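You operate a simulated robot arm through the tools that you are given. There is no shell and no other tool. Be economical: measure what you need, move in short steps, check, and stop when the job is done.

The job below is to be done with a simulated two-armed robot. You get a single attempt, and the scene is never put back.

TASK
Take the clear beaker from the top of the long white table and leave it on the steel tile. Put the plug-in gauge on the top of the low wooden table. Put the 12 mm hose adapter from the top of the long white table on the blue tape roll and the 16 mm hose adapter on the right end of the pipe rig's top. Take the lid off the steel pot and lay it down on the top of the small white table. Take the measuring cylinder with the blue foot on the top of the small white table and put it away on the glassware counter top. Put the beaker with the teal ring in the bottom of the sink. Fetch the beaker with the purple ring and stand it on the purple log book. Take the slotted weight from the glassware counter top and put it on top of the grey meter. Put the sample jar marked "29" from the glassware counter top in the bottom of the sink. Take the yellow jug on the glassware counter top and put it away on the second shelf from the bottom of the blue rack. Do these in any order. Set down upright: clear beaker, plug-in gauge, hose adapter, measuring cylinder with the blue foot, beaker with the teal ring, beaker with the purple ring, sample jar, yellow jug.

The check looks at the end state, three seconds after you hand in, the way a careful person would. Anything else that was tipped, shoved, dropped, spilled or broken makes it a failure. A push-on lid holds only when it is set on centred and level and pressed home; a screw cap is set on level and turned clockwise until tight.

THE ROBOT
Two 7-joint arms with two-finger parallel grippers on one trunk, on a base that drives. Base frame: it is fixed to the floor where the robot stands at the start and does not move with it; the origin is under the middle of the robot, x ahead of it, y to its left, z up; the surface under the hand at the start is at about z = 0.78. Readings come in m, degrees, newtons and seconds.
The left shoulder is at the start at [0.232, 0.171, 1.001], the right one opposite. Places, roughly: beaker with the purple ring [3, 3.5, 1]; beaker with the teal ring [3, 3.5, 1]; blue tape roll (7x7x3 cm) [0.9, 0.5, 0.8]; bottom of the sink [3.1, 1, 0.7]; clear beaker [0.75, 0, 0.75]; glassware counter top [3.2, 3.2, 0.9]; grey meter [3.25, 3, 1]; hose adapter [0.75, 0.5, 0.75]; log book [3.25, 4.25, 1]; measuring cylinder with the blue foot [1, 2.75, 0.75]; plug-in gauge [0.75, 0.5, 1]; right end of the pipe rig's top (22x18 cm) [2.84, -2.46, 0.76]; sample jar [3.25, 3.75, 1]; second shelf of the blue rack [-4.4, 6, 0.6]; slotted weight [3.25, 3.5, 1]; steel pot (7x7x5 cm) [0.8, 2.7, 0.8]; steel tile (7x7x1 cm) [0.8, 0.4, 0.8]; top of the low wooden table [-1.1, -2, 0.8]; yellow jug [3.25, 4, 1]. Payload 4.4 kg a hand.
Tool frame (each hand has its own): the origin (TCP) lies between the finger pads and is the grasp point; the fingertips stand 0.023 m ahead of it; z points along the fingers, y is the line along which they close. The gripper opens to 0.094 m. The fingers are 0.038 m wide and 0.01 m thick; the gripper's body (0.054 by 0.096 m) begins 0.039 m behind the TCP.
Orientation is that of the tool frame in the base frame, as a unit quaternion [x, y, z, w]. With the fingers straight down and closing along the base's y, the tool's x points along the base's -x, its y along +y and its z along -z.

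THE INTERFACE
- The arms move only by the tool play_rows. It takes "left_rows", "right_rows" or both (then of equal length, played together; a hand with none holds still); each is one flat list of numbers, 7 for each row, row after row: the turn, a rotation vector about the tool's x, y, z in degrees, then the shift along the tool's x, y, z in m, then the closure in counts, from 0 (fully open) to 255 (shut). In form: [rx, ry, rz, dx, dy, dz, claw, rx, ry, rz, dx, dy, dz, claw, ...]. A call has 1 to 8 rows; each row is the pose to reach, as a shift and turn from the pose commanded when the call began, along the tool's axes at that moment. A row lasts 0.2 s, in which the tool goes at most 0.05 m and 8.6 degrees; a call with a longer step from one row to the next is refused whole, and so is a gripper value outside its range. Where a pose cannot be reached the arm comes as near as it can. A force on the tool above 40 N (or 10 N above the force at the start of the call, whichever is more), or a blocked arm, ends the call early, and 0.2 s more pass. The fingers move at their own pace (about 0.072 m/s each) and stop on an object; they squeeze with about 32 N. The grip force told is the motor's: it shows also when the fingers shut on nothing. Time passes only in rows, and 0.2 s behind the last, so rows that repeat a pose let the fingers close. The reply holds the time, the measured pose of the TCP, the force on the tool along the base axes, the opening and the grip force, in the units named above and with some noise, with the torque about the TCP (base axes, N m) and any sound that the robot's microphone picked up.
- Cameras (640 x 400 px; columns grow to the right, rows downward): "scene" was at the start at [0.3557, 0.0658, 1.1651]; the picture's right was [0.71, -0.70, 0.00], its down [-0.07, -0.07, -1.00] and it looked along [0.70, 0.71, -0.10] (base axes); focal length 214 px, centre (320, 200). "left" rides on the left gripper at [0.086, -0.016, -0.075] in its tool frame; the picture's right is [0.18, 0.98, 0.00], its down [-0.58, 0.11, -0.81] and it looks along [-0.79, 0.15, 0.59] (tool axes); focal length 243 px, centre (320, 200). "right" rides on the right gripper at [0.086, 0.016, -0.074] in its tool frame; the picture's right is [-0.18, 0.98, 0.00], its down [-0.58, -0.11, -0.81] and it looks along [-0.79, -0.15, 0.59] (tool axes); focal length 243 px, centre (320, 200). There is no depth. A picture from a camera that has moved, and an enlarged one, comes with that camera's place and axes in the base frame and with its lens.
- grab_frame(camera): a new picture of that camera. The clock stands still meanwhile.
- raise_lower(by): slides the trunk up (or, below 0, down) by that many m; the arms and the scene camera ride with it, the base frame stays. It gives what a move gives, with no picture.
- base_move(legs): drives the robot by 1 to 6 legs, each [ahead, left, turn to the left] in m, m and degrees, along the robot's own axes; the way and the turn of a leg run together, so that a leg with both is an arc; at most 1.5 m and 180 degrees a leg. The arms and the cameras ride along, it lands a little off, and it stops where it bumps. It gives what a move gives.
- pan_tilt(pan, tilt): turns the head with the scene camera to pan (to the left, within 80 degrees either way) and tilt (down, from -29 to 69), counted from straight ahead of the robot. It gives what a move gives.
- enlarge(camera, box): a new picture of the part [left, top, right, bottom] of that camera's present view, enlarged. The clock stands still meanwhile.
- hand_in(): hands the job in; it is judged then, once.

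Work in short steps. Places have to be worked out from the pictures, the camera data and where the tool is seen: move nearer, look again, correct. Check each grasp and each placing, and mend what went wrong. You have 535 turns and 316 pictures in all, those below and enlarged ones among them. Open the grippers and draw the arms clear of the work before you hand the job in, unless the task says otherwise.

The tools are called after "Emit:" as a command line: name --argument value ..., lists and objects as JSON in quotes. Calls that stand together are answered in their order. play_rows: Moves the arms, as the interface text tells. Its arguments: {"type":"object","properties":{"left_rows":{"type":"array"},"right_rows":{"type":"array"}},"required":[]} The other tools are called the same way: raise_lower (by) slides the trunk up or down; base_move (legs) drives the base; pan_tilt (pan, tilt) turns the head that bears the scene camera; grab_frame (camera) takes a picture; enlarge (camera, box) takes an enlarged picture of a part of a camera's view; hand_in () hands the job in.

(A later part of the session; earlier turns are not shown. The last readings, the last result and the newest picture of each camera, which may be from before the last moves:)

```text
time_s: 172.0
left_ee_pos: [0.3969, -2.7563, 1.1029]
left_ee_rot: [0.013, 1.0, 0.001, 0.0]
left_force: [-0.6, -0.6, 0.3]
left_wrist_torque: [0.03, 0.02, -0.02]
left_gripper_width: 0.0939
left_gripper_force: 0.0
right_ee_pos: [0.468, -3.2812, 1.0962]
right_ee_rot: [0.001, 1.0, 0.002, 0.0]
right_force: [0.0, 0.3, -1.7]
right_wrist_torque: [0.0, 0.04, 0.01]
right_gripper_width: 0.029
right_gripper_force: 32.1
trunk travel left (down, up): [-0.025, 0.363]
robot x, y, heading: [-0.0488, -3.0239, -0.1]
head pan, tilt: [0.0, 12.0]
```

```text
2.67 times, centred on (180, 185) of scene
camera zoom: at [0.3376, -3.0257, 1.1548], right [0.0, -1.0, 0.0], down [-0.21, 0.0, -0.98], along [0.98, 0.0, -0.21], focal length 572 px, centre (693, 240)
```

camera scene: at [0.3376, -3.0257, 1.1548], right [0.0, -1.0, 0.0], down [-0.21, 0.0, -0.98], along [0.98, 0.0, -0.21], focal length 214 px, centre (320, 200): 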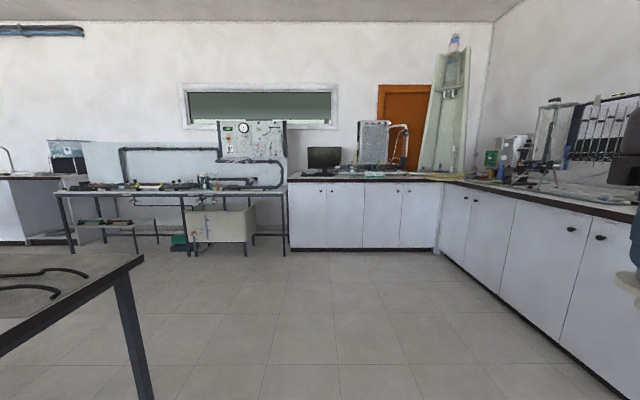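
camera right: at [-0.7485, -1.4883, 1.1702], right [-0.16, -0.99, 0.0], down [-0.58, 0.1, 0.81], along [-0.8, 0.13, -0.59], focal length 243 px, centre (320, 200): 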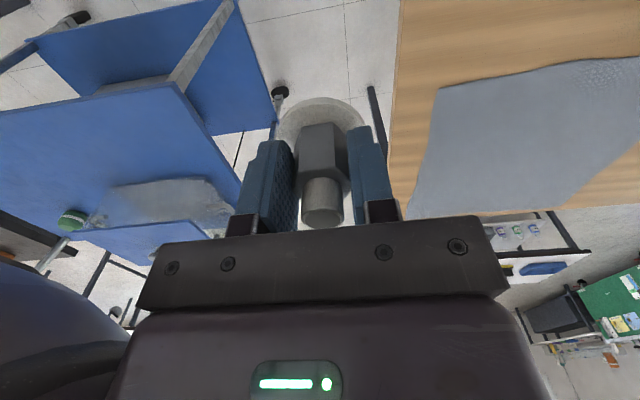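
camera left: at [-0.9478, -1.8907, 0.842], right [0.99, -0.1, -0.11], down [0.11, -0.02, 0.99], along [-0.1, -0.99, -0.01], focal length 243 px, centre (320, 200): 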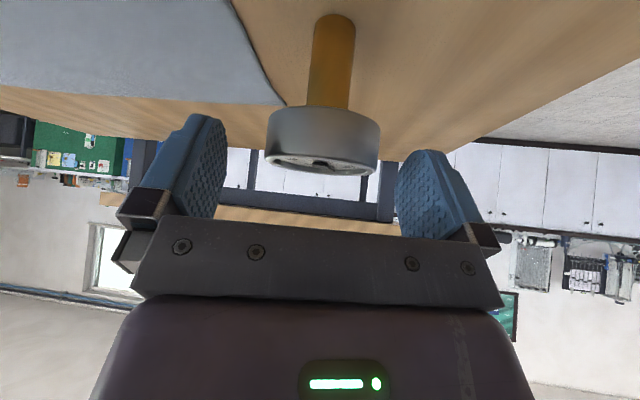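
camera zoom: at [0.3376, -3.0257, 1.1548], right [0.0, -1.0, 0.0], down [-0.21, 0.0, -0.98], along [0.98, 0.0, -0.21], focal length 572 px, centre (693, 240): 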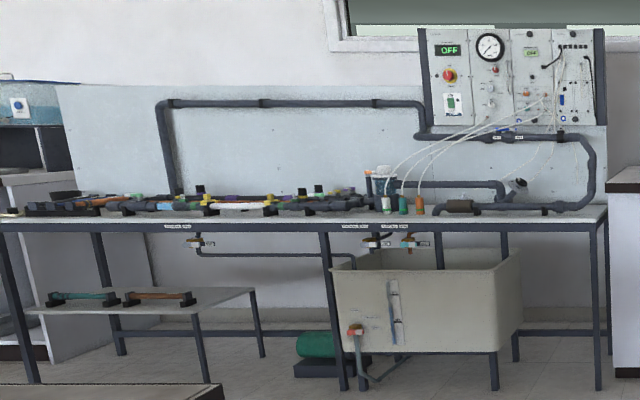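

I drive along the corridor and up to the rig's right end (robot to about (2.05,−2.22)).

Emit:
base_move --legs '[[1.3, 0, 0], [0.7, 0, 0], [0, 0.78, 0]]'

Emit:
pan_tilt --pan -10 --tilt 35

Emit:
grab_frame --camera "scene"

Emit:
grab_frame --camera "right"

```text
time_s: 188.8
left_ee_pos: [2.3987, -1.9804, 1.103]
left_ee_rot: [0.01, 1.0, 0.001, 0.001]
left_force: [0.7, 0.3, 0.0]
left_wrist_torque: [-0.01, 0.01, 0.03]
left_gripper_width: 0.094
left_gripper_force: 0.1
right_ee_pos: [2.4745, -2.5073, 1.0959]
right_ee_rot: [-0.002, 1.0, 0.002, 0.001]
right_force: [0.0, -0.2, 0.1]
right_wrist_torque: [0.03, 0.06, 0.02]
right_gripper_width: 0.029
right_gripper_force: 31.4
trunk travel left (down, up): [-0.025, 0.363]
robot x, y, heading: [1.9585, -2.2528, 0.2]
head pan, tilt: [0.0, 12.0]
```

```text
time_s: 189.7
left_ee_pos: [2.3989, -1.9827, 1.1019]
left_ee_rot: [0.01, 1.0, 0.001, 0.0]
left_force: [-0.2, 0.9, 0.0]
left_wrist_torque: [0.02, 0.01, -0.03]
left_gripper_width: 0.0941
left_gripper_force: 0.1
right_ee_pos: [2.4745, -2.5063, 1.0941]
right_ee_rot: [-0.003, 1.0, 0.002, 0.001]
right_force: [-0.5, -0.7, -1.2]
right_wrist_torque: [0.03, 0.0, -0.01]
right_gripper_width: 0.029
right_gripper_force: 32.0
trunk travel left (down, up): [-0.025, 0.363]
robot x, y, heading: [1.9552, -2.2512, 0.1]
head pan, tilt: [-10.0, 35.0]
```

```text
205 pictures are left
camera scene: at [2.3357, -2.2669, 1.118], right [-0.17, -0.99, 0.0], down [-0.56, 0.1, -0.82], along [0.81, -0.14, -0.57], focal length 214 px, centre (320, 200)
```

scene: 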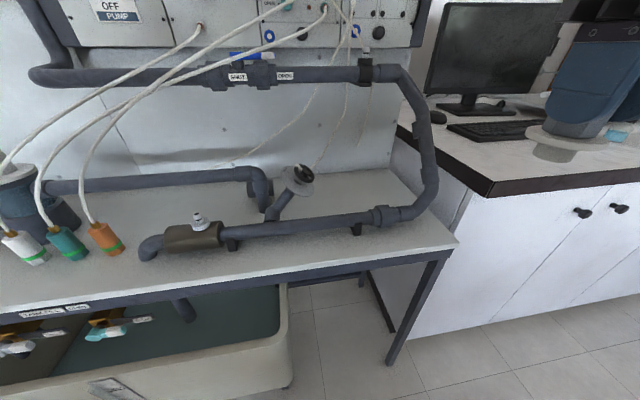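

```text
204 pictures are left
camera right: at [2.3887, -2.4917, 1.1699], right [0.18, 0.98, 0.0], down [0.58, -0.11, 0.81], along [0.79, -0.14, -0.59], focal length 243 px, centre (320, 200)
```

right: 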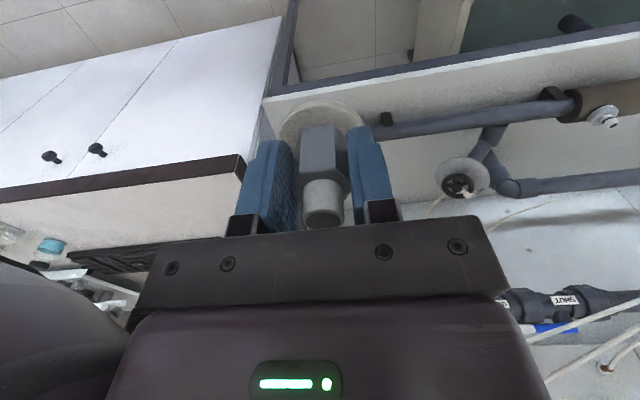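

The target spot (2.84,−2.46) lies under an overhead pipe (x≈2.836, z≈1.08), behind a low front pipe (x≈2.69, z≈0.80). I'll come in just in front of the overhead pipe, with a slight 8° forward tilt, at (≈2.77,−2.45). First a small base shift.

Emit:
base_move --legs '[[0.04, 0.05, 0]]'

Emit:
play_rows --right_rows '[0, -4, 0, -0.04, 0.01, 0.01, 255, 0, -8, 0, -0.08, 0.015, 0.02, 255, 0, -8, 0, -0.12, 0.015, 0.03, 255, 0, -8, 0, -0.16, 0.015, 0.04, 255, 0, -8, 0, -0.19, 0.015, 0.06, 255]'

Emit:
grab_frame --camera "scene"

Emit:
grab_frame --camera "right"

```text
time_s: 190.8
left_ee_pos: [2.439, -1.9319, 1.1015]
left_ee_rot: [0.01, 1.0, 0.001, 0.001]
left_force: [-0.6, 0.1, 1.0]
left_wrist_torque: [-0.03, -0.01, 0.02]
left_gripper_width: 0.0938
left_gripper_force: 0.1
right_ee_pos: [2.5138, -2.4565, 1.0953]
right_ee_rot: [-0.001, 1.0, 0.001, 0.001]
right_force: [0.0, 0.6, -1.0]
right_wrist_torque: [-0.04, 0.01, 0.05]
right_gripper_width: 0.0292
right_gripper_force: 32.0
trunk travel left (down, up): [-0.025, 0.363]
robot x, y, heading: [1.9954, -2.2015, 0.2]
head pan, tilt: [-10.0, 35.0]
```

```text
time_s: 192.0
left_ee_pos: [2.439, -1.9309, 1.1009]
left_ee_rot: [0.009, 1.0, 0.001, 0.0]
left_force: [0.5, 0.7, 0.1]
left_wrist_torque: [0.02, -0.01, 0.01]
left_gripper_width: 0.0941
left_gripper_force: 0.0
right_ee_pos: [2.7044, -2.4405, 1.0332]
right_ee_rot: [-0.002, 0.998, 0.002, 0.07]
right_force: [0.1, -0.5, -1.2]
right_wrist_torque: [0.03, 0.07, -0.01]
right_gripper_width: 0.0287
right_gripper_force: 31.9
trunk travel left (down, up): [-0.025, 0.363]
robot x, y, heading: [1.9969, -2.2051, 0.0]
head pan, tilt: [-10.0, 35.0]
```

```text
203 pictures are left
camera scene: at [2.3758, -2.2173, 1.1174], right [-0.17, -0.99, 0.0], down [-0.57, 0.1, -0.82], along [0.81, -0.14, -0.57], focal length 214 px, centre (320, 200)
```

scene: 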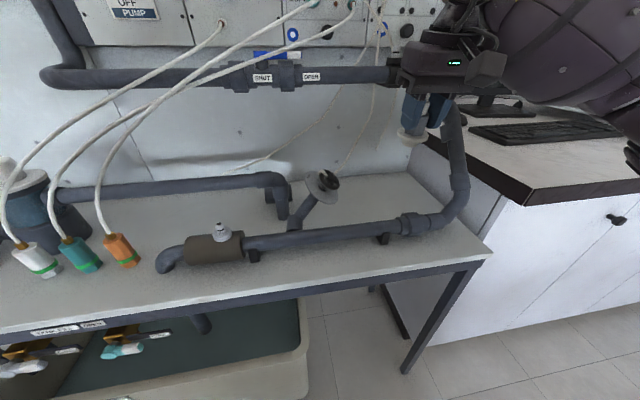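

```text
202 pictures are left
camera right: at [2.6096, -2.4263, 1.0955], right [0.18, 0.98, 0.03], down [0.46, -0.11, 0.88], along [0.87, -0.14, -0.48], focal length 243 px, centre (320, 200)
```

right: 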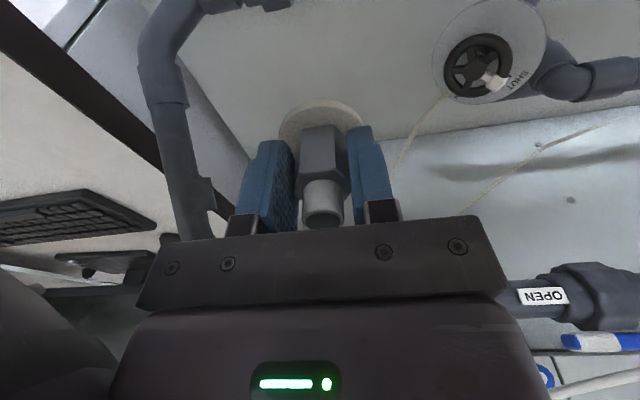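

Position's good. I descend in front of the overhead pipe to z≈0.90 at x≈2.742.

Emit:
play_rows --right_rows '[0, 0, 0, -0.01, -0.002, 0.03, 255, 0, 0, 0, -0.0195, -0.005, 0.065, 255, 0, 0, 0, -0.0195, -0.005, 0.1, 255, 0, 0, 0, -0.0195, -0.005, 0.134, 255]'

Emit:
grab_frame --camera "scene"

Emit:
grab_frame --camera "right"

```text
time_s: 193.0
left_ee_pos: [2.4382, -1.9324, 1.1007]
left_ee_rot: [0.01, 1.0, 0.002, 0.0]
left_force: [-0.8, 0.1, 1.0]
left_wrist_torque: [0.02, 0.01, -0.03]
left_gripper_width: 0.0937
left_gripper_force: 0.0
right_ee_pos: [2.7419, -2.4452, 0.9052]
right_ee_rot: [-0.001, 0.997, 0.001, 0.072]
right_force: [0.5, 1.0, -1.5]
right_wrist_torque: [0.01, 0.02, -0.03]
right_gripper_width: 0.0289
right_gripper_force: 32.0
trunk travel left (down, up): [-0.025, 0.363]
robot x, y, heading: [1.9989, -2.2043, 0.3]
head pan, tilt: [-10.0, 35.0]
```

```text
201 pictures are left
camera scene: at [2.3753, -2.2174, 1.1177], right [-0.17, -0.99, 0.0], down [-0.57, 0.1, -0.82], along [0.81, -0.14, -0.57], focal length 214 px, centre (320, 200)
```

scene: 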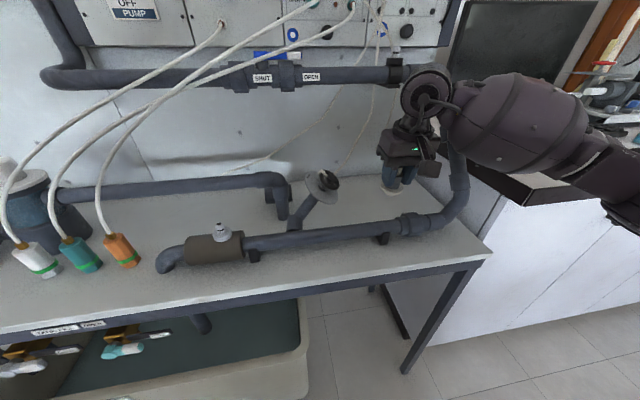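

```text
200 pictures are left
camera right: at [2.6467, -2.431, 0.9659], right [0.18, 0.98, 0.03], down [0.46, -0.11, 0.88], along [0.87, -0.14, -0.47], focal length 243 px, centre (320, 200)
```

right: 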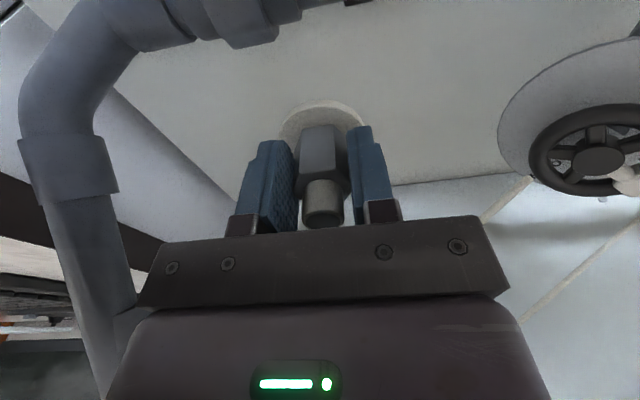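

Clear so far. I continue down and forward to (2.768, −2.445, 0.83).

Emit:
play_rows --right_rows '[0, 0, 0, 0.002, 0, 0.025, 255, 0, 0, 0, 0, 0, 0.05, 255, 0, 0, 0, -0.007, 0, 0.065, 255, 0, 0, 0, -0.0143, 0, 0.0778, 255]'

Emit:
grab_frame --camera "scene"

Emit:
grab_frame --camera "right"

```text
time_s: 194.0
left_ee_pos: [2.4379, -1.9322, 1.102]
left_ee_rot: [0.01, 1.0, 0.001, 0.001]
left_force: [0.1, -0.2, 0.1]
left_wrist_torque: [0.03, -0.04, -0.01]
left_gripper_width: 0.0936
left_gripper_force: 0.0
right_ee_pos: [2.7677, -2.4459, 0.8294]
right_ee_rot: [-0.002, 0.997, 0.003, 0.071]
right_force: [-0.1, 0.0, -0.7]
right_wrist_torque: [0.01, 0.01, -0.01]
right_gripper_width: 0.029
right_gripper_force: 31.9
trunk travel left (down, up): [-0.025, 0.363]
robot x, y, heading: [1.9968, -2.203, 0.2]
head pan, tilt: [-10.0, 35.0]
```

```text
199 pictures are left
camera scene: at [2.3752, -2.2172, 1.1178], right [-0.17, -0.99, 0.0], down [-0.57, 0.1, -0.82], along [0.81, -0.14, -0.57], focal length 214 px, centre (320, 200)
```

scene: 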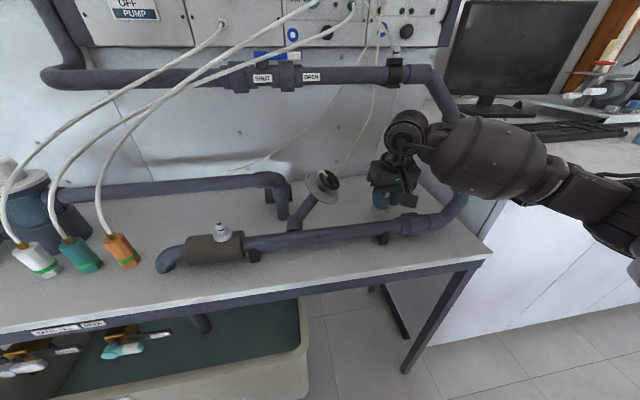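

```text
198 pictures are left
camera right: at [2.672, -2.4298, 0.8915], right [0.18, 0.98, 0.03], down [0.46, -0.11, 0.88], along [0.87, -0.14, -0.47], focal length 243 px, centre (320, 200)
```

right: 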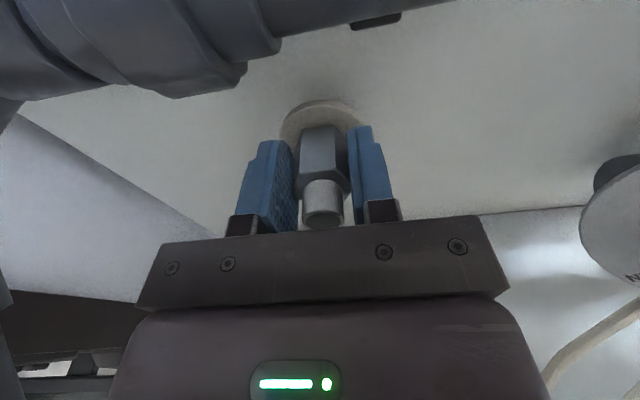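

The wrist is now below the overhead pipe, so I can level the tool, then lower to touch.

Emit:
play_rows --right_rows '[0, 4, 0, 0, 0, 0, 255, 0, 8.2, 0, 0, 0, 0, 255, 0, 8.2, 0, 0, 0, 0, 255]'

Emit:
play_rows --right_rows '[0, 0, 0, 0, 0, 0.006, 255, 0, 0, 0, 0, 0, 0.012, 255, 0, 0, 0, 0, 0, 0.016, 255, 0, 0, 0, 0, 0, 0.019, 255]'

```text
time_s: 194.8
left_ee_pos: [2.4377, -1.9322, 1.1032]
left_ee_rot: [0.009, 1.0, 0.001, 0.001]
left_force: [0.3, 1.1, -0.5]
left_wrist_torque: [-0.02, -0.01, 0.0]
left_gripper_width: 0.0939
left_gripper_force: 0.0
right_ee_pos: [2.767, -2.4453, 0.8315]
right_ee_rot: [-0.002, 1.0, 0.002, -0.001]
right_force: [0.0, 0.0, -1.3]
right_wrist_torque: [-0.02, -0.02, -0.01]
right_gripper_width: 0.029
right_gripper_force: 32.0
trunk travel left (down, up): [-0.025, 0.363]
robot x, y, heading: [2.0005, -2.2068, 0.3]
head pan, tilt: [-10.0, 35.0]
```

```text
time_s: 195.8
left_ee_pos: [2.4365, -1.9322, 1.1032]
left_ee_rot: [0.01, 1.0, 0.001, 0.002]
left_force: [0.1, 0.9, -0.3]
left_wrist_torque: [0.01, 0.02, 0.01]
left_gripper_width: 0.094
left_gripper_force: 0.1
right_ee_pos: [2.7666, -2.4447, 0.8169]
right_ee_rot: [-0.001, 1.0, 0.002, 0.004]
right_force: [1.3, -2.8, 21.5]
right_wrist_torque: [-0.23, -0.05, -0.02]
right_gripper_width: 0.0291
right_gripper_force: 32.0
trunk travel left (down, up): [-0.025, 0.363]
robot x, y, heading: [1.9947, -2.2014, 0.2]
head pan, tilt: [-10.0, 35.0]
```

Contact at 0.817 (21 N). I unload and open gradually.

Emit:
play_rows --right_rows '[0, 0, 0, 0, 0, -0.004, 255, 0, 0, 0, 0, 0, -0.004, 255, 0, 0, 0, 0, 0, -0.004, 172, 0, 0, 0, 0, 0, -0.004, 165, 0, 0, 0, 0, 0, -0.004, 150, 0, 0, 0, 0, 0, -0.004, 120, 0, 0, 0, 0, 0, -0.004, 80, 0, 0, 0, 0, 0, -0.004, 60]'

Emit:
grab_frame --camera "right"

```text
time_s: 197.6
left_ee_pos: [2.4384, -1.9327, 1.1023]
left_ee_rot: [0.01, 1.0, 0.001, 0.001]
left_force: [0.1, -1.1, 0.4]
left_wrist_torque: [0.0, 0.0, 0.02]
left_gripper_width: 0.094
left_gripper_force: 0.0
right_ee_pos: [2.7675, -2.4467, 0.8156]
right_ee_rot: [-0.002, 1.0, 0.002, 0.0]
right_force: [0.7, 0.5, -0.1]
right_wrist_torque: [-0.02, 0.0, 0.0]
right_gripper_width: 0.0719
right_gripper_force: 0.1
trunk travel left (down, up): [-0.025, 0.363]
robot x, y, heading: [1.9973, -2.2056, 0.3]
head pan, tilt: [-10.0, 35.0]
```

```text
197 pictures are left
camera right: at [2.6816, -2.4298, 0.891], right [0.18, 0.98, 0.0], down [0.58, -0.11, 0.81], along [0.79, -0.14, -0.59], focal length 243 px, centre (320, 200)
```

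right: 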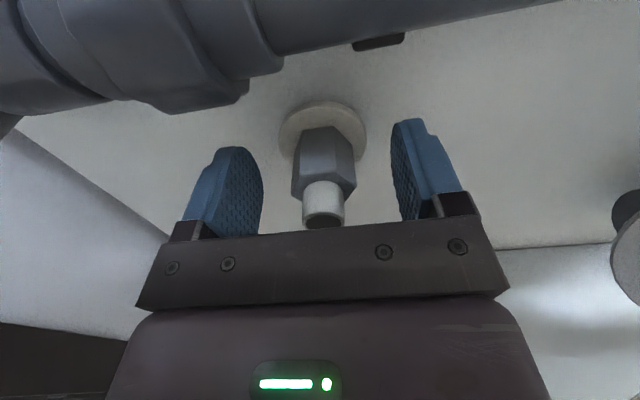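

Adapter 16 stands upright. I retreat along the reverse path (tilt −8°, up and back).

Emit:
play_rows --right_rows '[0, -4, 0, 0, 0, -0.005, 40, 0, -8, 0, 0, 0, -0.01, 20, 0, -8, 0, 0.012, 0, -0.03, 20, 0, -8, 0, 0.024, 0, -0.06, 20, 0, -8, 0, 0.03, 0, -0.1, 20, 0, -8, 0, 0.04, 0, -0.14, 20, 0, -8, 0, 0.06, 0, -0.18, 20, 0, -8, 0, 0.08, 0, -0.22, 20]'

Emit:
play_rows --right_rows '[0, 4, 0, 0.04, 0, -0.01, 0, 0, 8, 0, 0.08, 0, -0.02, 0, 0, 8, 0, 0.12, 0, -0.02, 0, 0, 8, 0, 0.16, 0, -0.02, 0]'

Emit:
grab_frame --camera "scene"

```text
time_s: 199.4
left_ee_pos: [2.4357, -1.9325, 1.1038]
left_ee_rot: [0.011, 1.0, 0.001, 0.001]
left_force: [-0.6, -0.1, -0.6]
left_wrist_torque: [0.01, 0.01, -0.02]
left_gripper_width: 0.0939
left_gripper_force: 0.0
right_ee_pos: [2.6877, -2.4463, 1.0372]
right_ee_rot: [-0.002, 0.998, 0.003, 0.07]
right_force: [-0.3, 0.0, 0.0]
right_wrist_torque: [-0.01, 0.0, 0.0]
right_gripper_width: 0.0867
right_gripper_force: 0.2
trunk travel left (down, up): [-0.025, 0.363]
robot x, y, heading: [1.9962, -2.2022, 0.4]
head pan, tilt: [-10.0, 35.0]
```

```text
time_s: 200.4
left_ee_pos: [2.4391, -1.9331, 1.1016]
left_ee_rot: [0.009, 1.0, 0.001, 0.001]
left_force: [0.6, -0.3, 0.1]
left_wrist_torque: [0.0, 0.02, 0.0]
left_gripper_width: 0.0938
left_gripper_force: 0.1
right_ee_pos: [2.525, -2.4468, 1.0326]
right_ee_rot: [-0.002, 1.0, 0.001, -0.001]
right_force: [-0.6, 0.7, -0.7]
right_wrist_torque: [0.03, 0.03, 0.0]
right_gripper_width: 0.0939
right_gripper_force: 0.1
trunk travel left (down, up): [-0.025, 0.363]
robot x, y, heading: [1.9963, -2.2097, 0.1]
head pan, tilt: [-10.0, 35.0]
```

```text
196 pictures are left
camera scene: at [2.3746, -2.2173, 1.1181], right [-0.17, -0.99, 0.0], down [-0.56, 0.1, -0.82], along [0.81, -0.14, -0.57], focal length 214 px, centre (320, 200)
```

scene: 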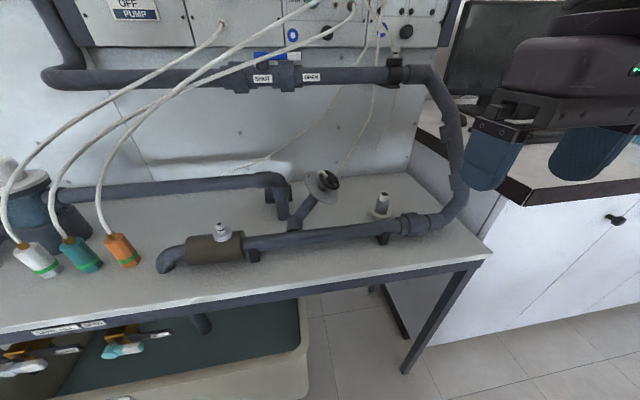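

16 mm adapter placed. Now I drive north along the aisle (facing +x) toward sink and glassware counter.

Emit:
base_move --legs '[[-0.2, 0, 0], [0, 1.5, 0], [0, 1.5, 0]]'

Emit:
pan_tilt --pan 25 --tilt 20

Emit:
grab_frame --camera "scene"

```text
time_s: 227.9
left_ee_pos: [2.1928, 1.0902, 1.1027]
left_ee_rot: [0.0, 1.0, 0.001, 0.0]
left_force: [-0.6, 0.4, 0.2]
left_wrist_torque: [-0.02, 0.0, 0.01]
left_gripper_width: 0.094
left_gripper_force: 0.1
right_ee_pos: [2.292, 0.5775, 1.0331]
right_ee_rot: [-0.011, 1.0, 0.002, 0.0]
right_force: [0.4, -0.3, 0.1]
right_wrist_torque: [0.03, -0.01, -0.01]
right_gripper_width: 0.0938
right_gripper_force: 0.0
trunk travel left (down, up): [-0.025, 0.363]
robot x, y, heading: [1.7577, 0.8133, 1.1]
head pan, tilt: [-10.0, 35.0]
```

```text
time_s: 228.9
left_ee_pos: [2.1942, 1.0908, 1.101]
left_ee_rot: [0.0, 1.0, 0.001, 0.001]
left_force: [0.8, -0.5, 0.9]
left_wrist_torque: [-0.02, -0.01, -0.03]
left_gripper_width: 0.0941
left_gripper_force: 0.1
right_ee_pos: [2.2903, 0.5773, 1.0327]
right_ee_rot: [-0.011, 1.0, 0.001, 0.0]
right_force: [-1.1, -0.2, 0.3]
right_wrist_torque: [0.01, -0.02, 0.01]
right_gripper_width: 0.0942
right_gripper_force: 0.0
trunk travel left (down, up): [-0.025, 0.363]
robot x, y, heading: [1.7581, 0.808, 1.3]
head pan, tilt: [25.0, 20.0]
```

```text
195 pictures are left
camera scene: at [2.1325, 0.8582, 1.1418], right [0.44, -0.9, 0.0], down [-0.31, -0.15, -0.94], along [0.84, 0.42, -0.34], focal length 214 px, centre (320, 200)
```

scene: 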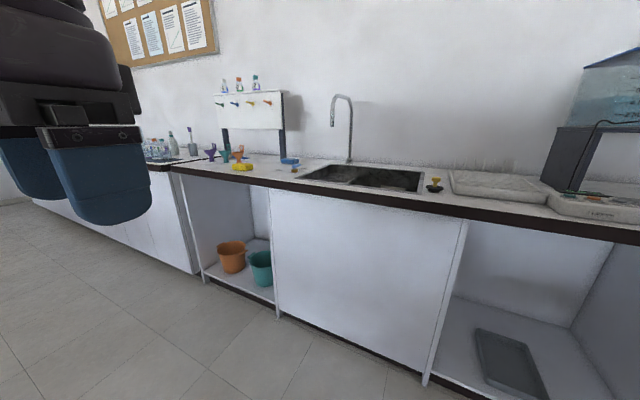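

I zoom in on the sink.

Emit:
enlarge --camera "scene" --box '[200, 60, 480, 220]'

```text
2.29 times, centred on (340, 140) of scene
camera zoom: at [2.1325, 0.8582, 1.1418], right [0.44, -0.9, 0.0], down [-0.31, -0.15, -0.94], along [0.84, 0.42, -0.34], focal length 490 px, centre (274, 337)
```

zoom: 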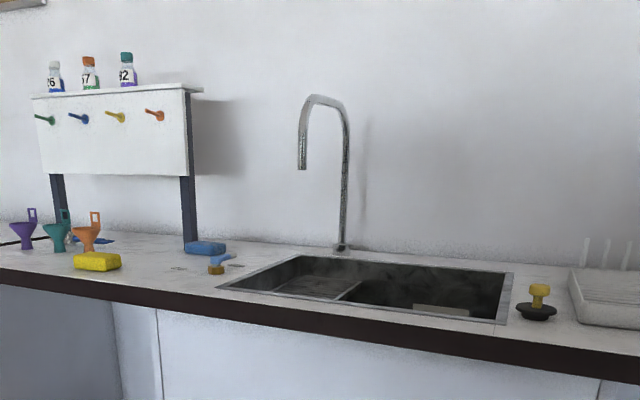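

The deep basin is around y 0.87–1.13, x 2.95–3.34. I continue north to the glassware counter for a look.

Emit:
base_move --legs '[[0.25, 0, -1.2], [0, 1.3, 0], [0, 1.3, 0]]'

Emit:
pan_tilt --pan 0 --tilt 15

Emit:
grab_frame --camera "scene"

```text
time_s: 253.4
left_ee_pos: [2.4397, 3.7097, 1.1011]
left_ee_rot: [0.008, 1.0, 0.001, 0.001]
left_force: [-0.2, 0.6, -0.2]
left_wrist_torque: [0.0, -0.01, -0.01]
left_gripper_width: 0.0941
left_gripper_force: 0.0
right_ee_pos: [2.5297, 3.1949, 1.0322]
right_ee_rot: [-0.005, 1.0, 0.002, 0.0]
right_force: [0.1, -0.9, 0.2]
right_wrist_torque: [-0.01, 0.04, 0.02]
right_gripper_width: 0.0939
right_gripper_force: 0.1
trunk travel left (down, up): [-0.025, 0.363]
robot x, y, heading: [2.0023, 3.436, 0.4]
head pan, tilt: [25.0, 20.0]
```

```text
time_s: 254.3
left_ee_pos: [2.4395, 3.7092, 1.1019]
left_ee_rot: [0.007, 1.0, 0.001, 0.001]
left_force: [-1.0, -0.5, 0.1]
left_wrist_torque: [0.03, 0.0, -0.03]
left_gripper_width: 0.0943
left_gripper_force: 0.0
right_ee_pos: [2.5298, 3.1948, 1.0338]
right_ee_rot: [-0.003, 1.0, 0.002, 0.0]
right_force: [-0.1, -0.8, 0.6]
right_wrist_torque: [-0.01, -0.04, 0.02]
right_gripper_width: 0.0938
right_gripper_force: 0.0
trunk travel left (down, up): [-0.025, 0.363]
robot x, y, heading: [2.0012, 3.4356, 0.4]
head pan, tilt: [0.0, 15.0]
```

```text
193 pictures are left
camera scene: at [2.3844, 3.4397, 1.1499], right [0.01, -1.0, 0.0], down [-0.26, 0.0, -0.97], along [0.97, 0.01, -0.26], focal length 214 px, centre (320, 200)
```

scene: 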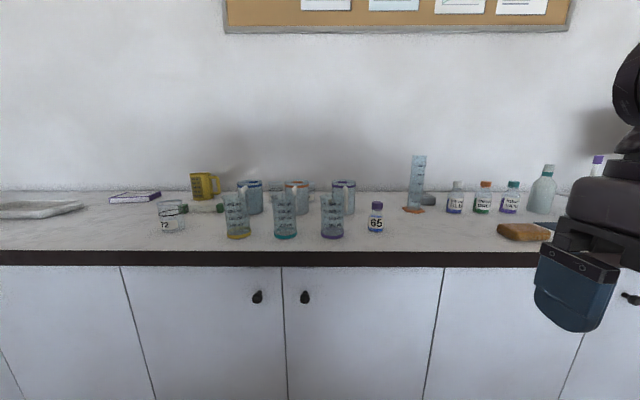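

I zoom in on the counter items (left and right halves).

Emit:
enlarge --camera "scene" --box '[100, 150, 280, 250]'

Emit:
enlarge --camera "scene" --box '[220, 150, 400, 250]'

Emit:
enlarge --camera "scene" --box '[390, 140, 570, 250]'

```text
3.56 times, centred on (190, 200) of scene
camera zoom: at [2.3844, 3.4397, 1.1499], right [0.01, -1.0, 0.0], down [-0.26, 0.0, -0.97], along [0.97, 0.01, -0.26], focal length 763 px, centre (782, 200)
```

zoom: 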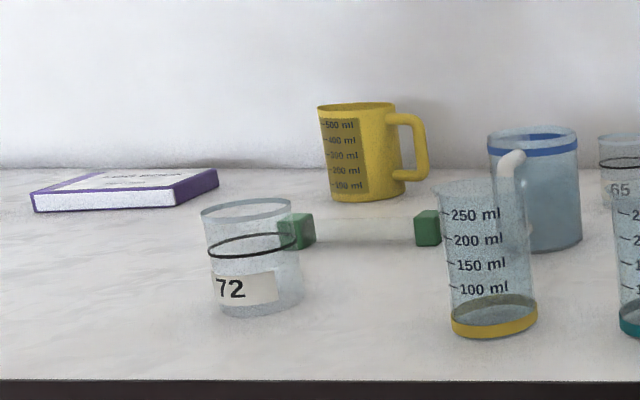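

```text
3.56 times, centred on (310, 200) of scene
camera zoom: at [2.3844, 3.4397, 1.1499], right [0.01, -1.0, 0.0], down [-0.26, 0.0, -0.97], along [0.97, 0.01, -0.26], focal length 763 px, centre (356, 200)
```

zoom: 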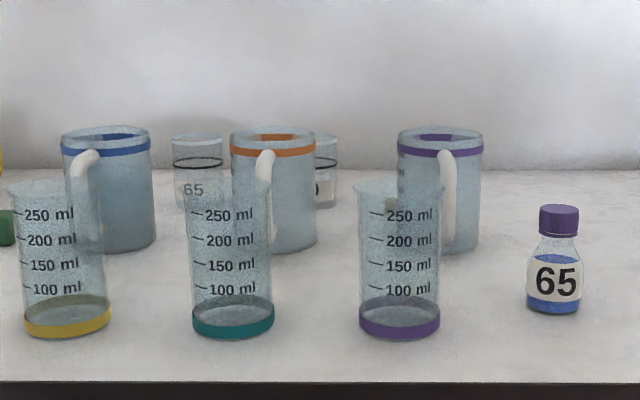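

```text
3.56 times, centred on (480, 195) of scene
camera zoom: at [2.3844, 3.4397, 1.1499], right [0.01, -1.0, 0.0], down [-0.26, 0.0, -0.97], along [0.97, 0.01, -0.26], focal length 763 px, centre (-249, 218)
```

zoom: 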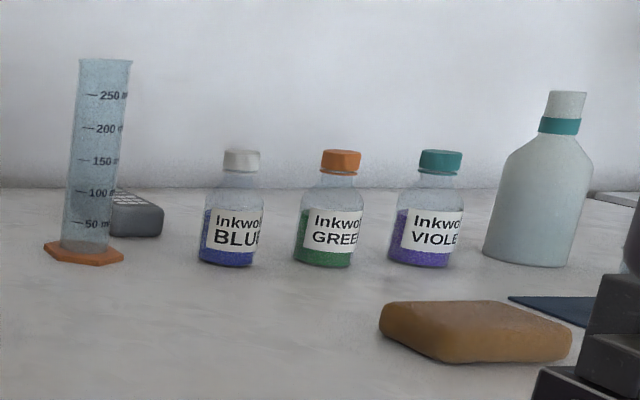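

I raise the trunk to see over the front row.

Emit:
raise_lower --by 0.3

Emit:
pan_tilt --pan 8 --tilt 33

Emit:
grab_frame --camera "scene"

```text
time_s: 257.3
left_ee_pos: [2.4401, 3.7102, 1.4017]
left_ee_rot: [0.007, 1.0, 0.002, 0.002]
left_force: [0.2, 0.1, -0.3]
left_wrist_torque: [0.02, 0.02, -0.01]
left_gripper_width: 0.0941
left_gripper_force: 0.0
right_ee_pos: [2.5301, 3.1957, 1.3323]
right_ee_rot: [-0.004, 1.0, 0.001, -0.001]
right_force: [-0.8, 0.0, 0.4]
right_wrist_torque: [0.07, -0.02, 0.03]
right_gripper_width: 0.0937
right_gripper_force: 0.1
trunk travel left (down, up): [-0.325, 0.063]
robot x, y, heading: [1.9974, 3.4378, 0.5]
head pan, tilt: [0.0, 15.0]
```

```text
time_s: 258.1
left_ee_pos: [2.4401, 3.7088, 1.4014]
left_ee_rot: [0.008, 1.0, 0.0, 0.0]
left_force: [-0.5, -0.2, -0.1]
left_wrist_torque: [0.01, 0.03, 0.01]
left_gripper_width: 0.0941
left_gripper_force: 0.0
right_ee_pos: [2.5289, 3.1958, 1.3336]
right_ee_rot: [-0.004, 1.0, 0.002, 0.0]
right_force: [0.5, 0.9, 0.0]
right_wrist_torque: [-0.02, 0.0, 0.0]
right_gripper_width: 0.0938
right_gripper_force: 0.0
trunk travel left (down, up): [-0.325, 0.063]
robot x, y, heading: [2.0028, 3.4364, 0.6]
head pan, tilt: [8.0, 33.0]
```

```text
189 pictures are left
camera scene: at [2.1457, 3.4504, 1.4653], right [0.15, -0.99, 0.0], down [-0.54, -0.08, -0.84], along [0.83, 0.12, -0.54], focal length 214 px, centre (320, 200)
```

scene: 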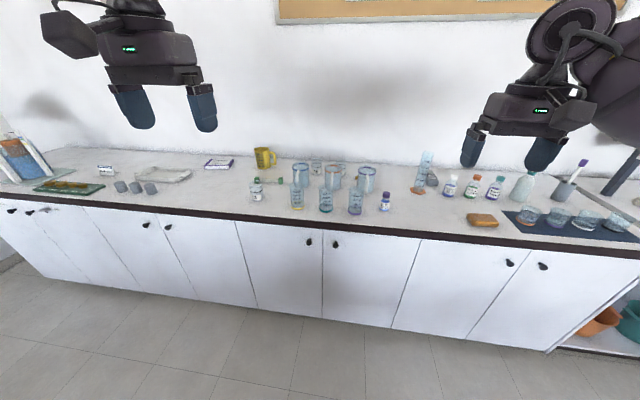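

Emit:
enlarge --camera "scene" --box '[240, 140, 400, 225]'

Emit:
enlarge --camera "scene" --box '[400, 140, 640, 250]'

Emit:
enlarge --camera "scene" --box '[80, 130, 280, 220]'

```text
4.00 times, centred on (320, 182) of scene
camera zoom: at [2.1457, 3.4504, 1.4653], right [0.15, -0.99, 0.0], down [-0.54, -0.08, -0.84], along [0.83, 0.12, -0.54], focal length 858 px, centre (320, 270)
```

zoom: 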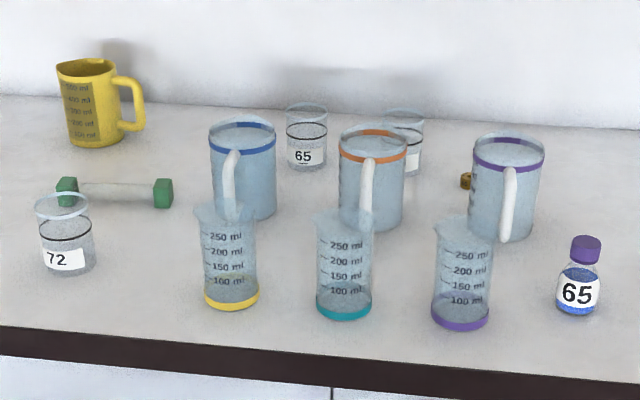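

```text
2.67 times, centred on (520, 195) of scene
camera zoom: at [2.1457, 3.4504, 1.4653], right [0.15, -0.99, 0.0], down [-0.54, -0.08, -0.84], along [0.83, 0.12, -0.54], focal length 572 px, centre (-213, 213)
```

zoom: 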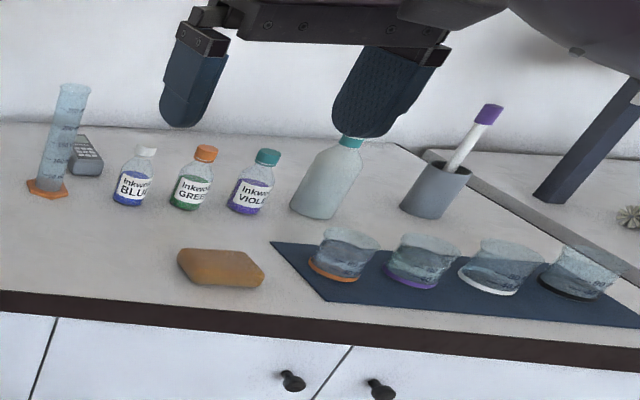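

```text
3.20 times, centred on (180, 175) of scene
camera zoom: at [2.1457, 3.4504, 1.4653], right [0.15, -0.99, 0.0], down [-0.54, -0.08, -0.84], along [0.83, 0.12, -0.54], focal length 686 px, centre (768, 280)
```

zoom: 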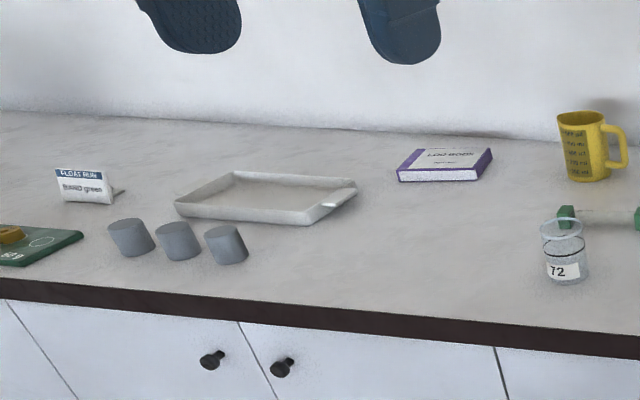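

Now I know the layout: purple-ring beaker ≈(2.948,3.411), teal ≈(2.947,3.544), jar "?9" ≈(3.30,3.488), brass slotted weight ≈(3.263,3.403), grey meter ≈(3.2,3.03), log book ≈(3.28,4.25), jug ≈(3.33,3.99). I set the trunk to +0.12 and approach to take the purple beaker with the left hand.

Emit:
raise_lower --by -0.18

Emit:
base_move --legs '[[0, -0.27, -0.5], [0.27, 0, 0]]'

Emit:
grab_frame --camera "left"

Emit:
grab_frame --camera "scene"

```text
time_s: 260.1
left_ee_pos: [2.4386, 3.7105, 1.2231]
left_ee_rot: [0.008, 1.0, 0.0, 0.003]
left_force: [-1.1, 0.3, -0.6]
left_wrist_torque: [0.01, -0.05, 0.03]
left_gripper_width: 0.0942
left_gripper_force: 0.1
right_ee_pos: [2.5276, 3.196, 1.1553]
right_ee_rot: [-0.004, 1.0, 0.002, 0.002]
right_force: [-0.3, 0.3, 0.8]
right_wrist_torque: [0.01, 0.0, -0.02]
right_gripper_width: 0.0939
right_gripper_force: 0.1
trunk travel left (down, up): [-0.145, 0.243]
robot x, y, heading: [2.0018, 3.4377, 0.4]
head pan, tilt: [8.0, 33.0]
```

```text
time_s: 264.6
left_ee_pos: [2.713, 3.4365, 1.2218]
left_ee_rot: [0.012, 1.0, 0.001, 0.001]
left_force: [0.4, -0.1, -0.2]
left_wrist_torque: [-0.01, -0.02, 0.02]
left_gripper_width: 0.0938
left_gripper_force: 0.0
right_ee_pos: [2.7971, 2.9214, 1.1537]
right_ee_rot: [0.002, 1.0, 0.002, 0.0]
right_force: [0.2, 0.8, 0.0]
right_wrist_torque: [0.0, 0.0, -0.02]
right_gripper_width: 0.0939
right_gripper_force: 0.1
trunk travel left (down, up): [-0.145, 0.243]
robot x, y, heading: [2.2695, 3.1663, -0.1]
head pan, tilt: [8.0, 33.0]
```

```text
185 pictures are left
camera left: at [2.6243, 3.4218, 1.2964], right [-0.16, 0.99, 0.0], down [0.58, 0.09, 0.81], along [0.8, 0.13, -0.59], focal length 243 px, centre (320, 200)
```

left: 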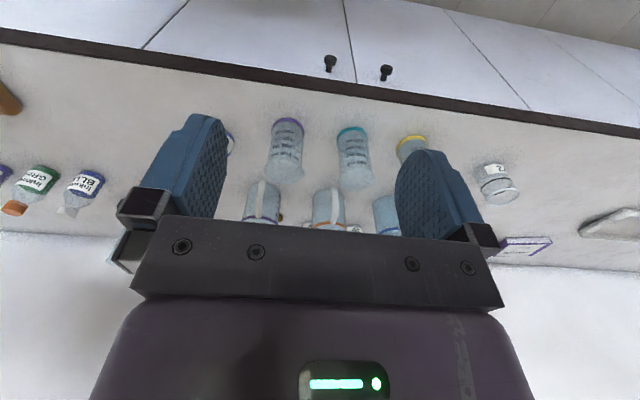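

```text
184 pictures are left
camera scene: at [2.5394, 3.1802, 1.27], right [0.13, -0.99, 0.0], down [-0.54, -0.07, -0.84], along [0.83, 0.11, -0.55], focal length 214 px, centre (320, 200)
```

scene: 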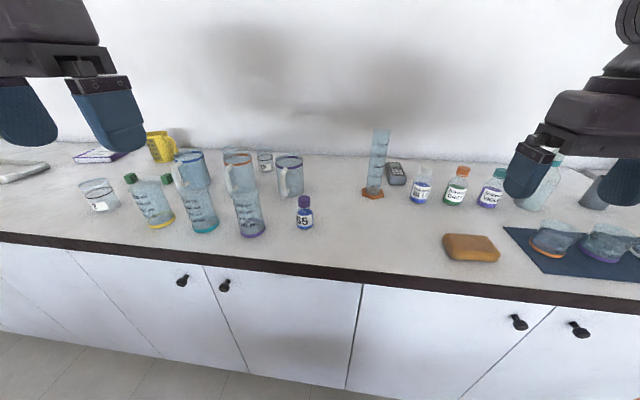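

Cross-checking views gives counter z≈0.915 and purple beaker ≈(2.91,3.41). I move nearer and re-measure.

Emit:
play_rows --left_rows '[0, 0, 0, -0.02, -0.01, 0.033, 0, 0, 0, 0, -0.04, -0.02, 0.066, 0, 0, 0, 0, -0.06, -0.027, 0.1, 0]'

Emit:
enlarge --camera "left" --box '[180, 40, 460, 230]'

```text
time_s: 265.4
left_ee_pos: [2.7734, 3.4069, 1.1222]
left_ee_rot: [0.014, 1.0, 0.002, 0.0]
left_force: [0.7, 0.2, -0.1]
left_wrist_torque: [0.04, 0.03, 0.01]
left_gripper_width: 0.0942
left_gripper_force: 0.1
right_ee_pos: [2.797, 2.92, 1.1521]
right_ee_rot: [0.002, 1.0, 0.001, -0.001]
right_force: [1.3, -1.6, -0.2]
right_wrist_torque: [0.02, -0.02, 0.0]
right_gripper_width: 0.0942
right_gripper_force: 0.0
trunk travel left (down, up): [-0.145, 0.243]
robot x, y, heading: [2.2693, 3.1688, -0.4]
head pan, tilt: [8.0, 33.0]
```

```text
2.11 times, centred on (320, 135) of left
camera zoom: at [2.6852, 3.3927, 1.196], right [-0.16, 0.99, 0.0], down [0.58, 0.09, 0.81], along [0.8, 0.13, -0.59], focal length 511 px, centre (320, 337)
```

zoom: 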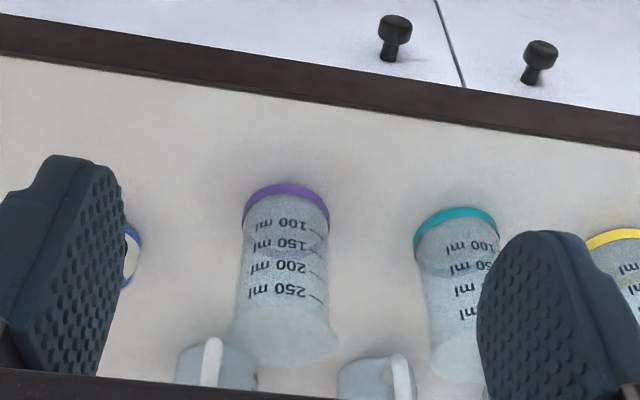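

Purple beaker axis ≈(2.928,3.410), rim ≈1.025. I go over it and descend to z≈1.0.

Emit:
play_rows --left_rows '[0, 0, 0, -0.039, -0.001, 0, 0, 0, 0, 0, -0.078, -0.002, 0, 0, 0, 0, 0, -0.117, -0.001, 0, 0, 0, 0, 0, -0.155, -0.001, 0, 0, 0, 0, 0, -0.155, -0.001, 0.042, 0, 0, 0, 0, -0.155, -0.001, 0.084, 0, 0, 0, 0, -0.155, -0.001, 0.122, 0]'

Emit:
grab_frame --camera "left"

```text
time_s: 266.9
left_ee_pos: [2.9265, 3.4024, 0.9999]
left_ee_rot: [0.013, 1.0, 0.001, 0.001]
left_force: [-0.6, 0.6, 0.5]
left_wrist_torque: [0.0, 0.01, 0.03]
left_gripper_width: 0.0942
left_gripper_force: 0.1
right_ee_pos: [2.797, 2.9213, 1.1525]
right_ee_rot: [0.002, 1.0, 0.001, -0.001]
right_force: [0.6, -0.1, -0.2]
right_wrist_torque: [0.03, 0.0, -0.01]
right_gripper_width: 0.0941
right_gripper_force: 0.0
trunk travel left (down, up): [-0.145, 0.243]
robot x, y, heading: [2.2696, 3.1664, -0.2]
head pan, tilt: [8.0, 33.0]
```

```text
182 pictures are left
camera left: at [2.8386, 3.388, 1.0748], right [-0.16, 0.99, 0.0], down [0.58, 0.09, 0.81], along [0.8, 0.13, -0.59], focal length 243 px, centre (320, 200)
```

left: 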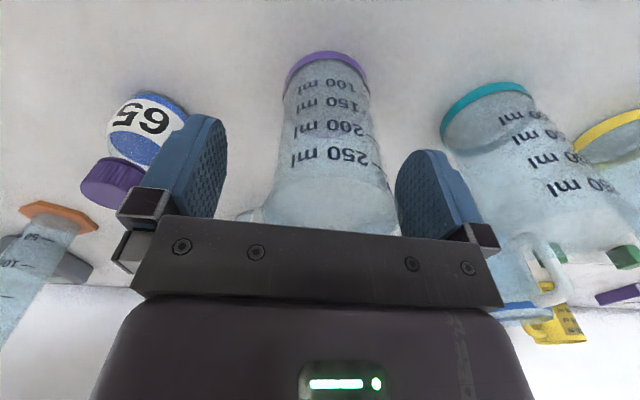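

The beaker is ~6 mm to the +y side; I centre on it, close and lift.

Emit:
play_rows --left_rows '[0, 0, 0, 0, 0.006, 0, 0, 0, 0, 0, 0, 0.006, 0, 255, 0, 0, 0, 0, 0.006, 0, 255, 0, 0, 0, 0, 0.006, 0, 255, 0, 0, 0, 0, 0.006, -0.02, 255, 0, 0, 0, 0, 0.006, -0.06, 255, 0, 0, 0, 0, 0.006, -0.105, 255, 0, 0, 0, 0, 0.006, -0.15, 255]'

Emit:
grab_frame --camera "left"

```text
time_s: 268.8
left_ee_pos: [2.9246, 3.4073, 1.1512]
left_ee_rot: [0.013, 1.0, 0.001, 0.002]
left_force: [-0.5, 0.2, -0.6]
left_wrist_torque: [-0.03, 0.01, 0.01]
left_gripper_width: 0.0677
left_gripper_force: 31.9
right_ee_pos: [2.7949, 2.9221, 1.1544]
right_ee_rot: [0.002, 1.0, 0.002, 0.0]
right_force: [0.7, 0.6, -0.1]
right_wrist_torque: [-0.03, 0.01, -0.02]
right_gripper_width: 0.0941
right_gripper_force: 0.1
trunk travel left (down, up): [-0.145, 0.243]
robot x, y, heading: [2.2699, 3.1651, -0.3]
head pan, tilt: [8.0, 33.0]
```

```text
181 pictures are left
camera left: at [2.8376, 3.3938, 1.2257], right [-0.16, 0.99, 0.0], down [0.58, 0.09, 0.81], along [0.8, 0.13, -0.59], focal length 243 px, centre (320, 200)
```

left: 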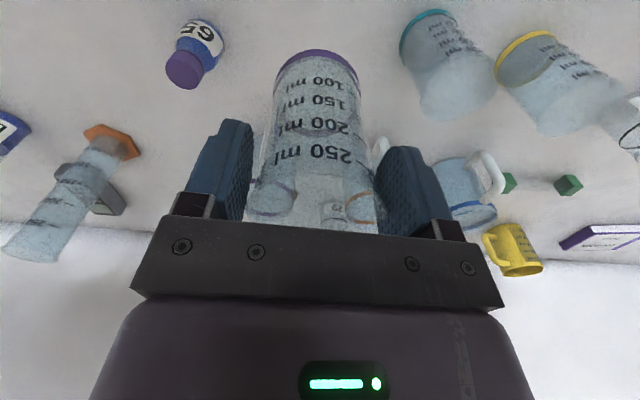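

Held securely. I lift a bit more and drive left/forward toward the log book.

Emit:
play_rows --left_rows '[0, 0, 0, 0.03, 0, -0.03, 255, 0, 0, 0, 0.07, 0, -0.05, 255, 0, 0, 0, 0.1, 0, -0.06, 255]'

Emit:
base_move --legs '[[0, 0.77, 0.2], [0.15, 0, 0]]'

Emit:
pan_tilt --pan 15 --tilt 35

Emit:
grab_frame --camera "scene"

Emit:
grab_frame --camera "left"

```text
time_s: 269.6
left_ee_pos: [2.8256, 3.4116, 1.2106]
left_ee_rot: [0.013, 1.0, 0.0, 0.001]
left_force: [-0.4, 0.9, -0.1]
left_wrist_torque: [0.0, 0.06, -0.01]
left_gripper_width: 0.0677
left_gripper_force: 32.4
right_ee_pos: [2.7947, 2.9206, 1.1535]
right_ee_rot: [0.002, 1.0, 0.001, 0.0]
right_force: [-0.5, -0.1, -0.3]
right_wrist_torque: [-0.03, -0.01, 0.01]
right_gripper_width: 0.0939
right_gripper_force: 0.0
trunk travel left (down, up): [-0.145, 0.243]
robot x, y, heading: [2.2681, 3.1683, -0.4]
head pan, tilt: [8.0, 33.0]
```

```text
time_s: 277.7
left_ee_pos: [2.9743, 4.1859, 1.2104]
left_ee_rot: [0.01, 1.0, 0.001, 0.001]
left_force: [0.8, 0.8, -1.4]
left_wrist_torque: [0.0, -0.01, -0.03]
left_gripper_width: 0.0677
left_gripper_force: 32.1
right_ee_pos: [2.9475, 3.6946, 1.1529]
right_ee_rot: [-0.003, 1.0, 0.002, 0.0]
right_force: [-0.4, -0.4, -1.2]
right_wrist_torque: [0.03, 0.02, 0.0]
right_gripper_width: 0.0939
right_gripper_force: 0.1
trunk travel left (down, up): [-0.145, 0.243]
robot x, y, heading: [2.4182, 3.9385, 0.2]
head pan, tilt: [8.0, 33.0]
```

```text
time_s: 278.4
left_ee_pos: [2.9742, 4.186, 1.2094]
left_ee_rot: [0.009, 1.0, 0.0, 0.001]
left_force: [0.5, 0.2, -0.7]
left_wrist_torque: [-0.03, 0.02, 0.0]
left_gripper_width: 0.0677
left_gripper_force: 32.2
right_ee_pos: [2.9475, 3.6959, 1.1532]
right_ee_rot: [-0.003, 1.0, 0.001, 0.0]
right_force: [0.9, 0.7, 0.1]
right_wrist_torque: [0.04, -0.01, 0.03]
right_gripper_width: 0.094
right_gripper_force: 0.1
trunk travel left (down, up): [-0.145, 0.243]
robot x, y, heading: [2.418, 3.9385, -0.0]
head pan, tilt: [15.0, 35.0]
```

```text
180 pictures are left
camera scene: at [2.6858, 3.9625, 1.2669], right [0.26, -0.97, 0.0], down [-0.55, -0.15, -0.82], along [0.79, 0.21, -0.57], focal length 214 px, centre (320, 200)
```

scene: 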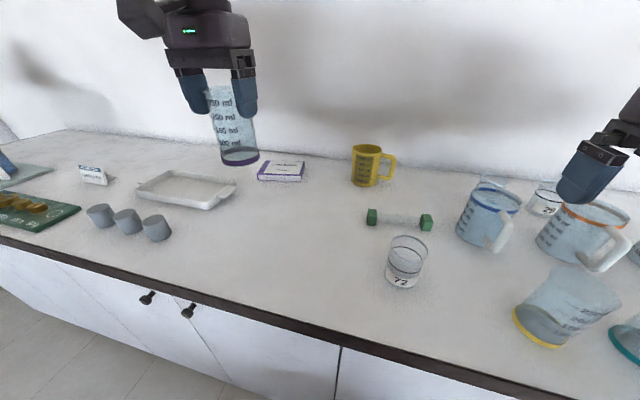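

```text
179 pictures are left
camera left: at [2.8867, 4.1706, 1.2843], right [-0.17, 0.99, 0.0], down [0.58, 0.1, 0.81], along [0.8, 0.13, -0.59], focal length 243 px, centre (320, 200)
```

left: 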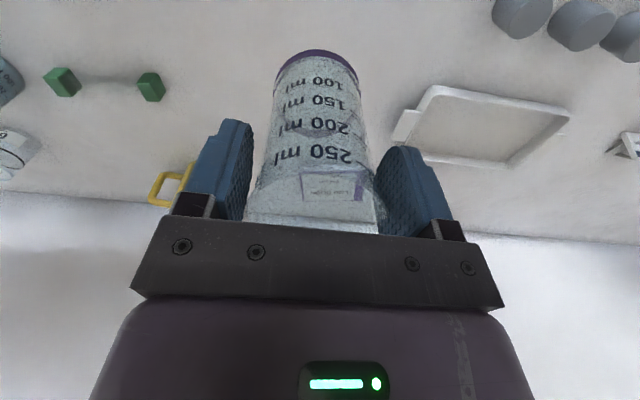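

The jar behind reads "29" (at ≈(3.295,3.498)). I zoom on the log book.

Emit:
enlarge --camera "scene" --box '[200, 120, 340, 200]'

```text
4.57 times, centred on (270, 160) of scene
camera zoom: at [2.6858, 3.9625, 1.2669], right [0.26, -0.97, 0.0], down [-0.55, -0.15, -0.82], along [0.79, 0.21, -0.57], focal length 980 px, centre (549, 383)
```

zoom: 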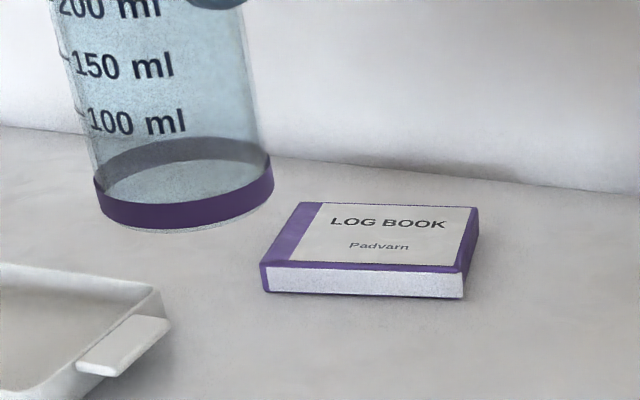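

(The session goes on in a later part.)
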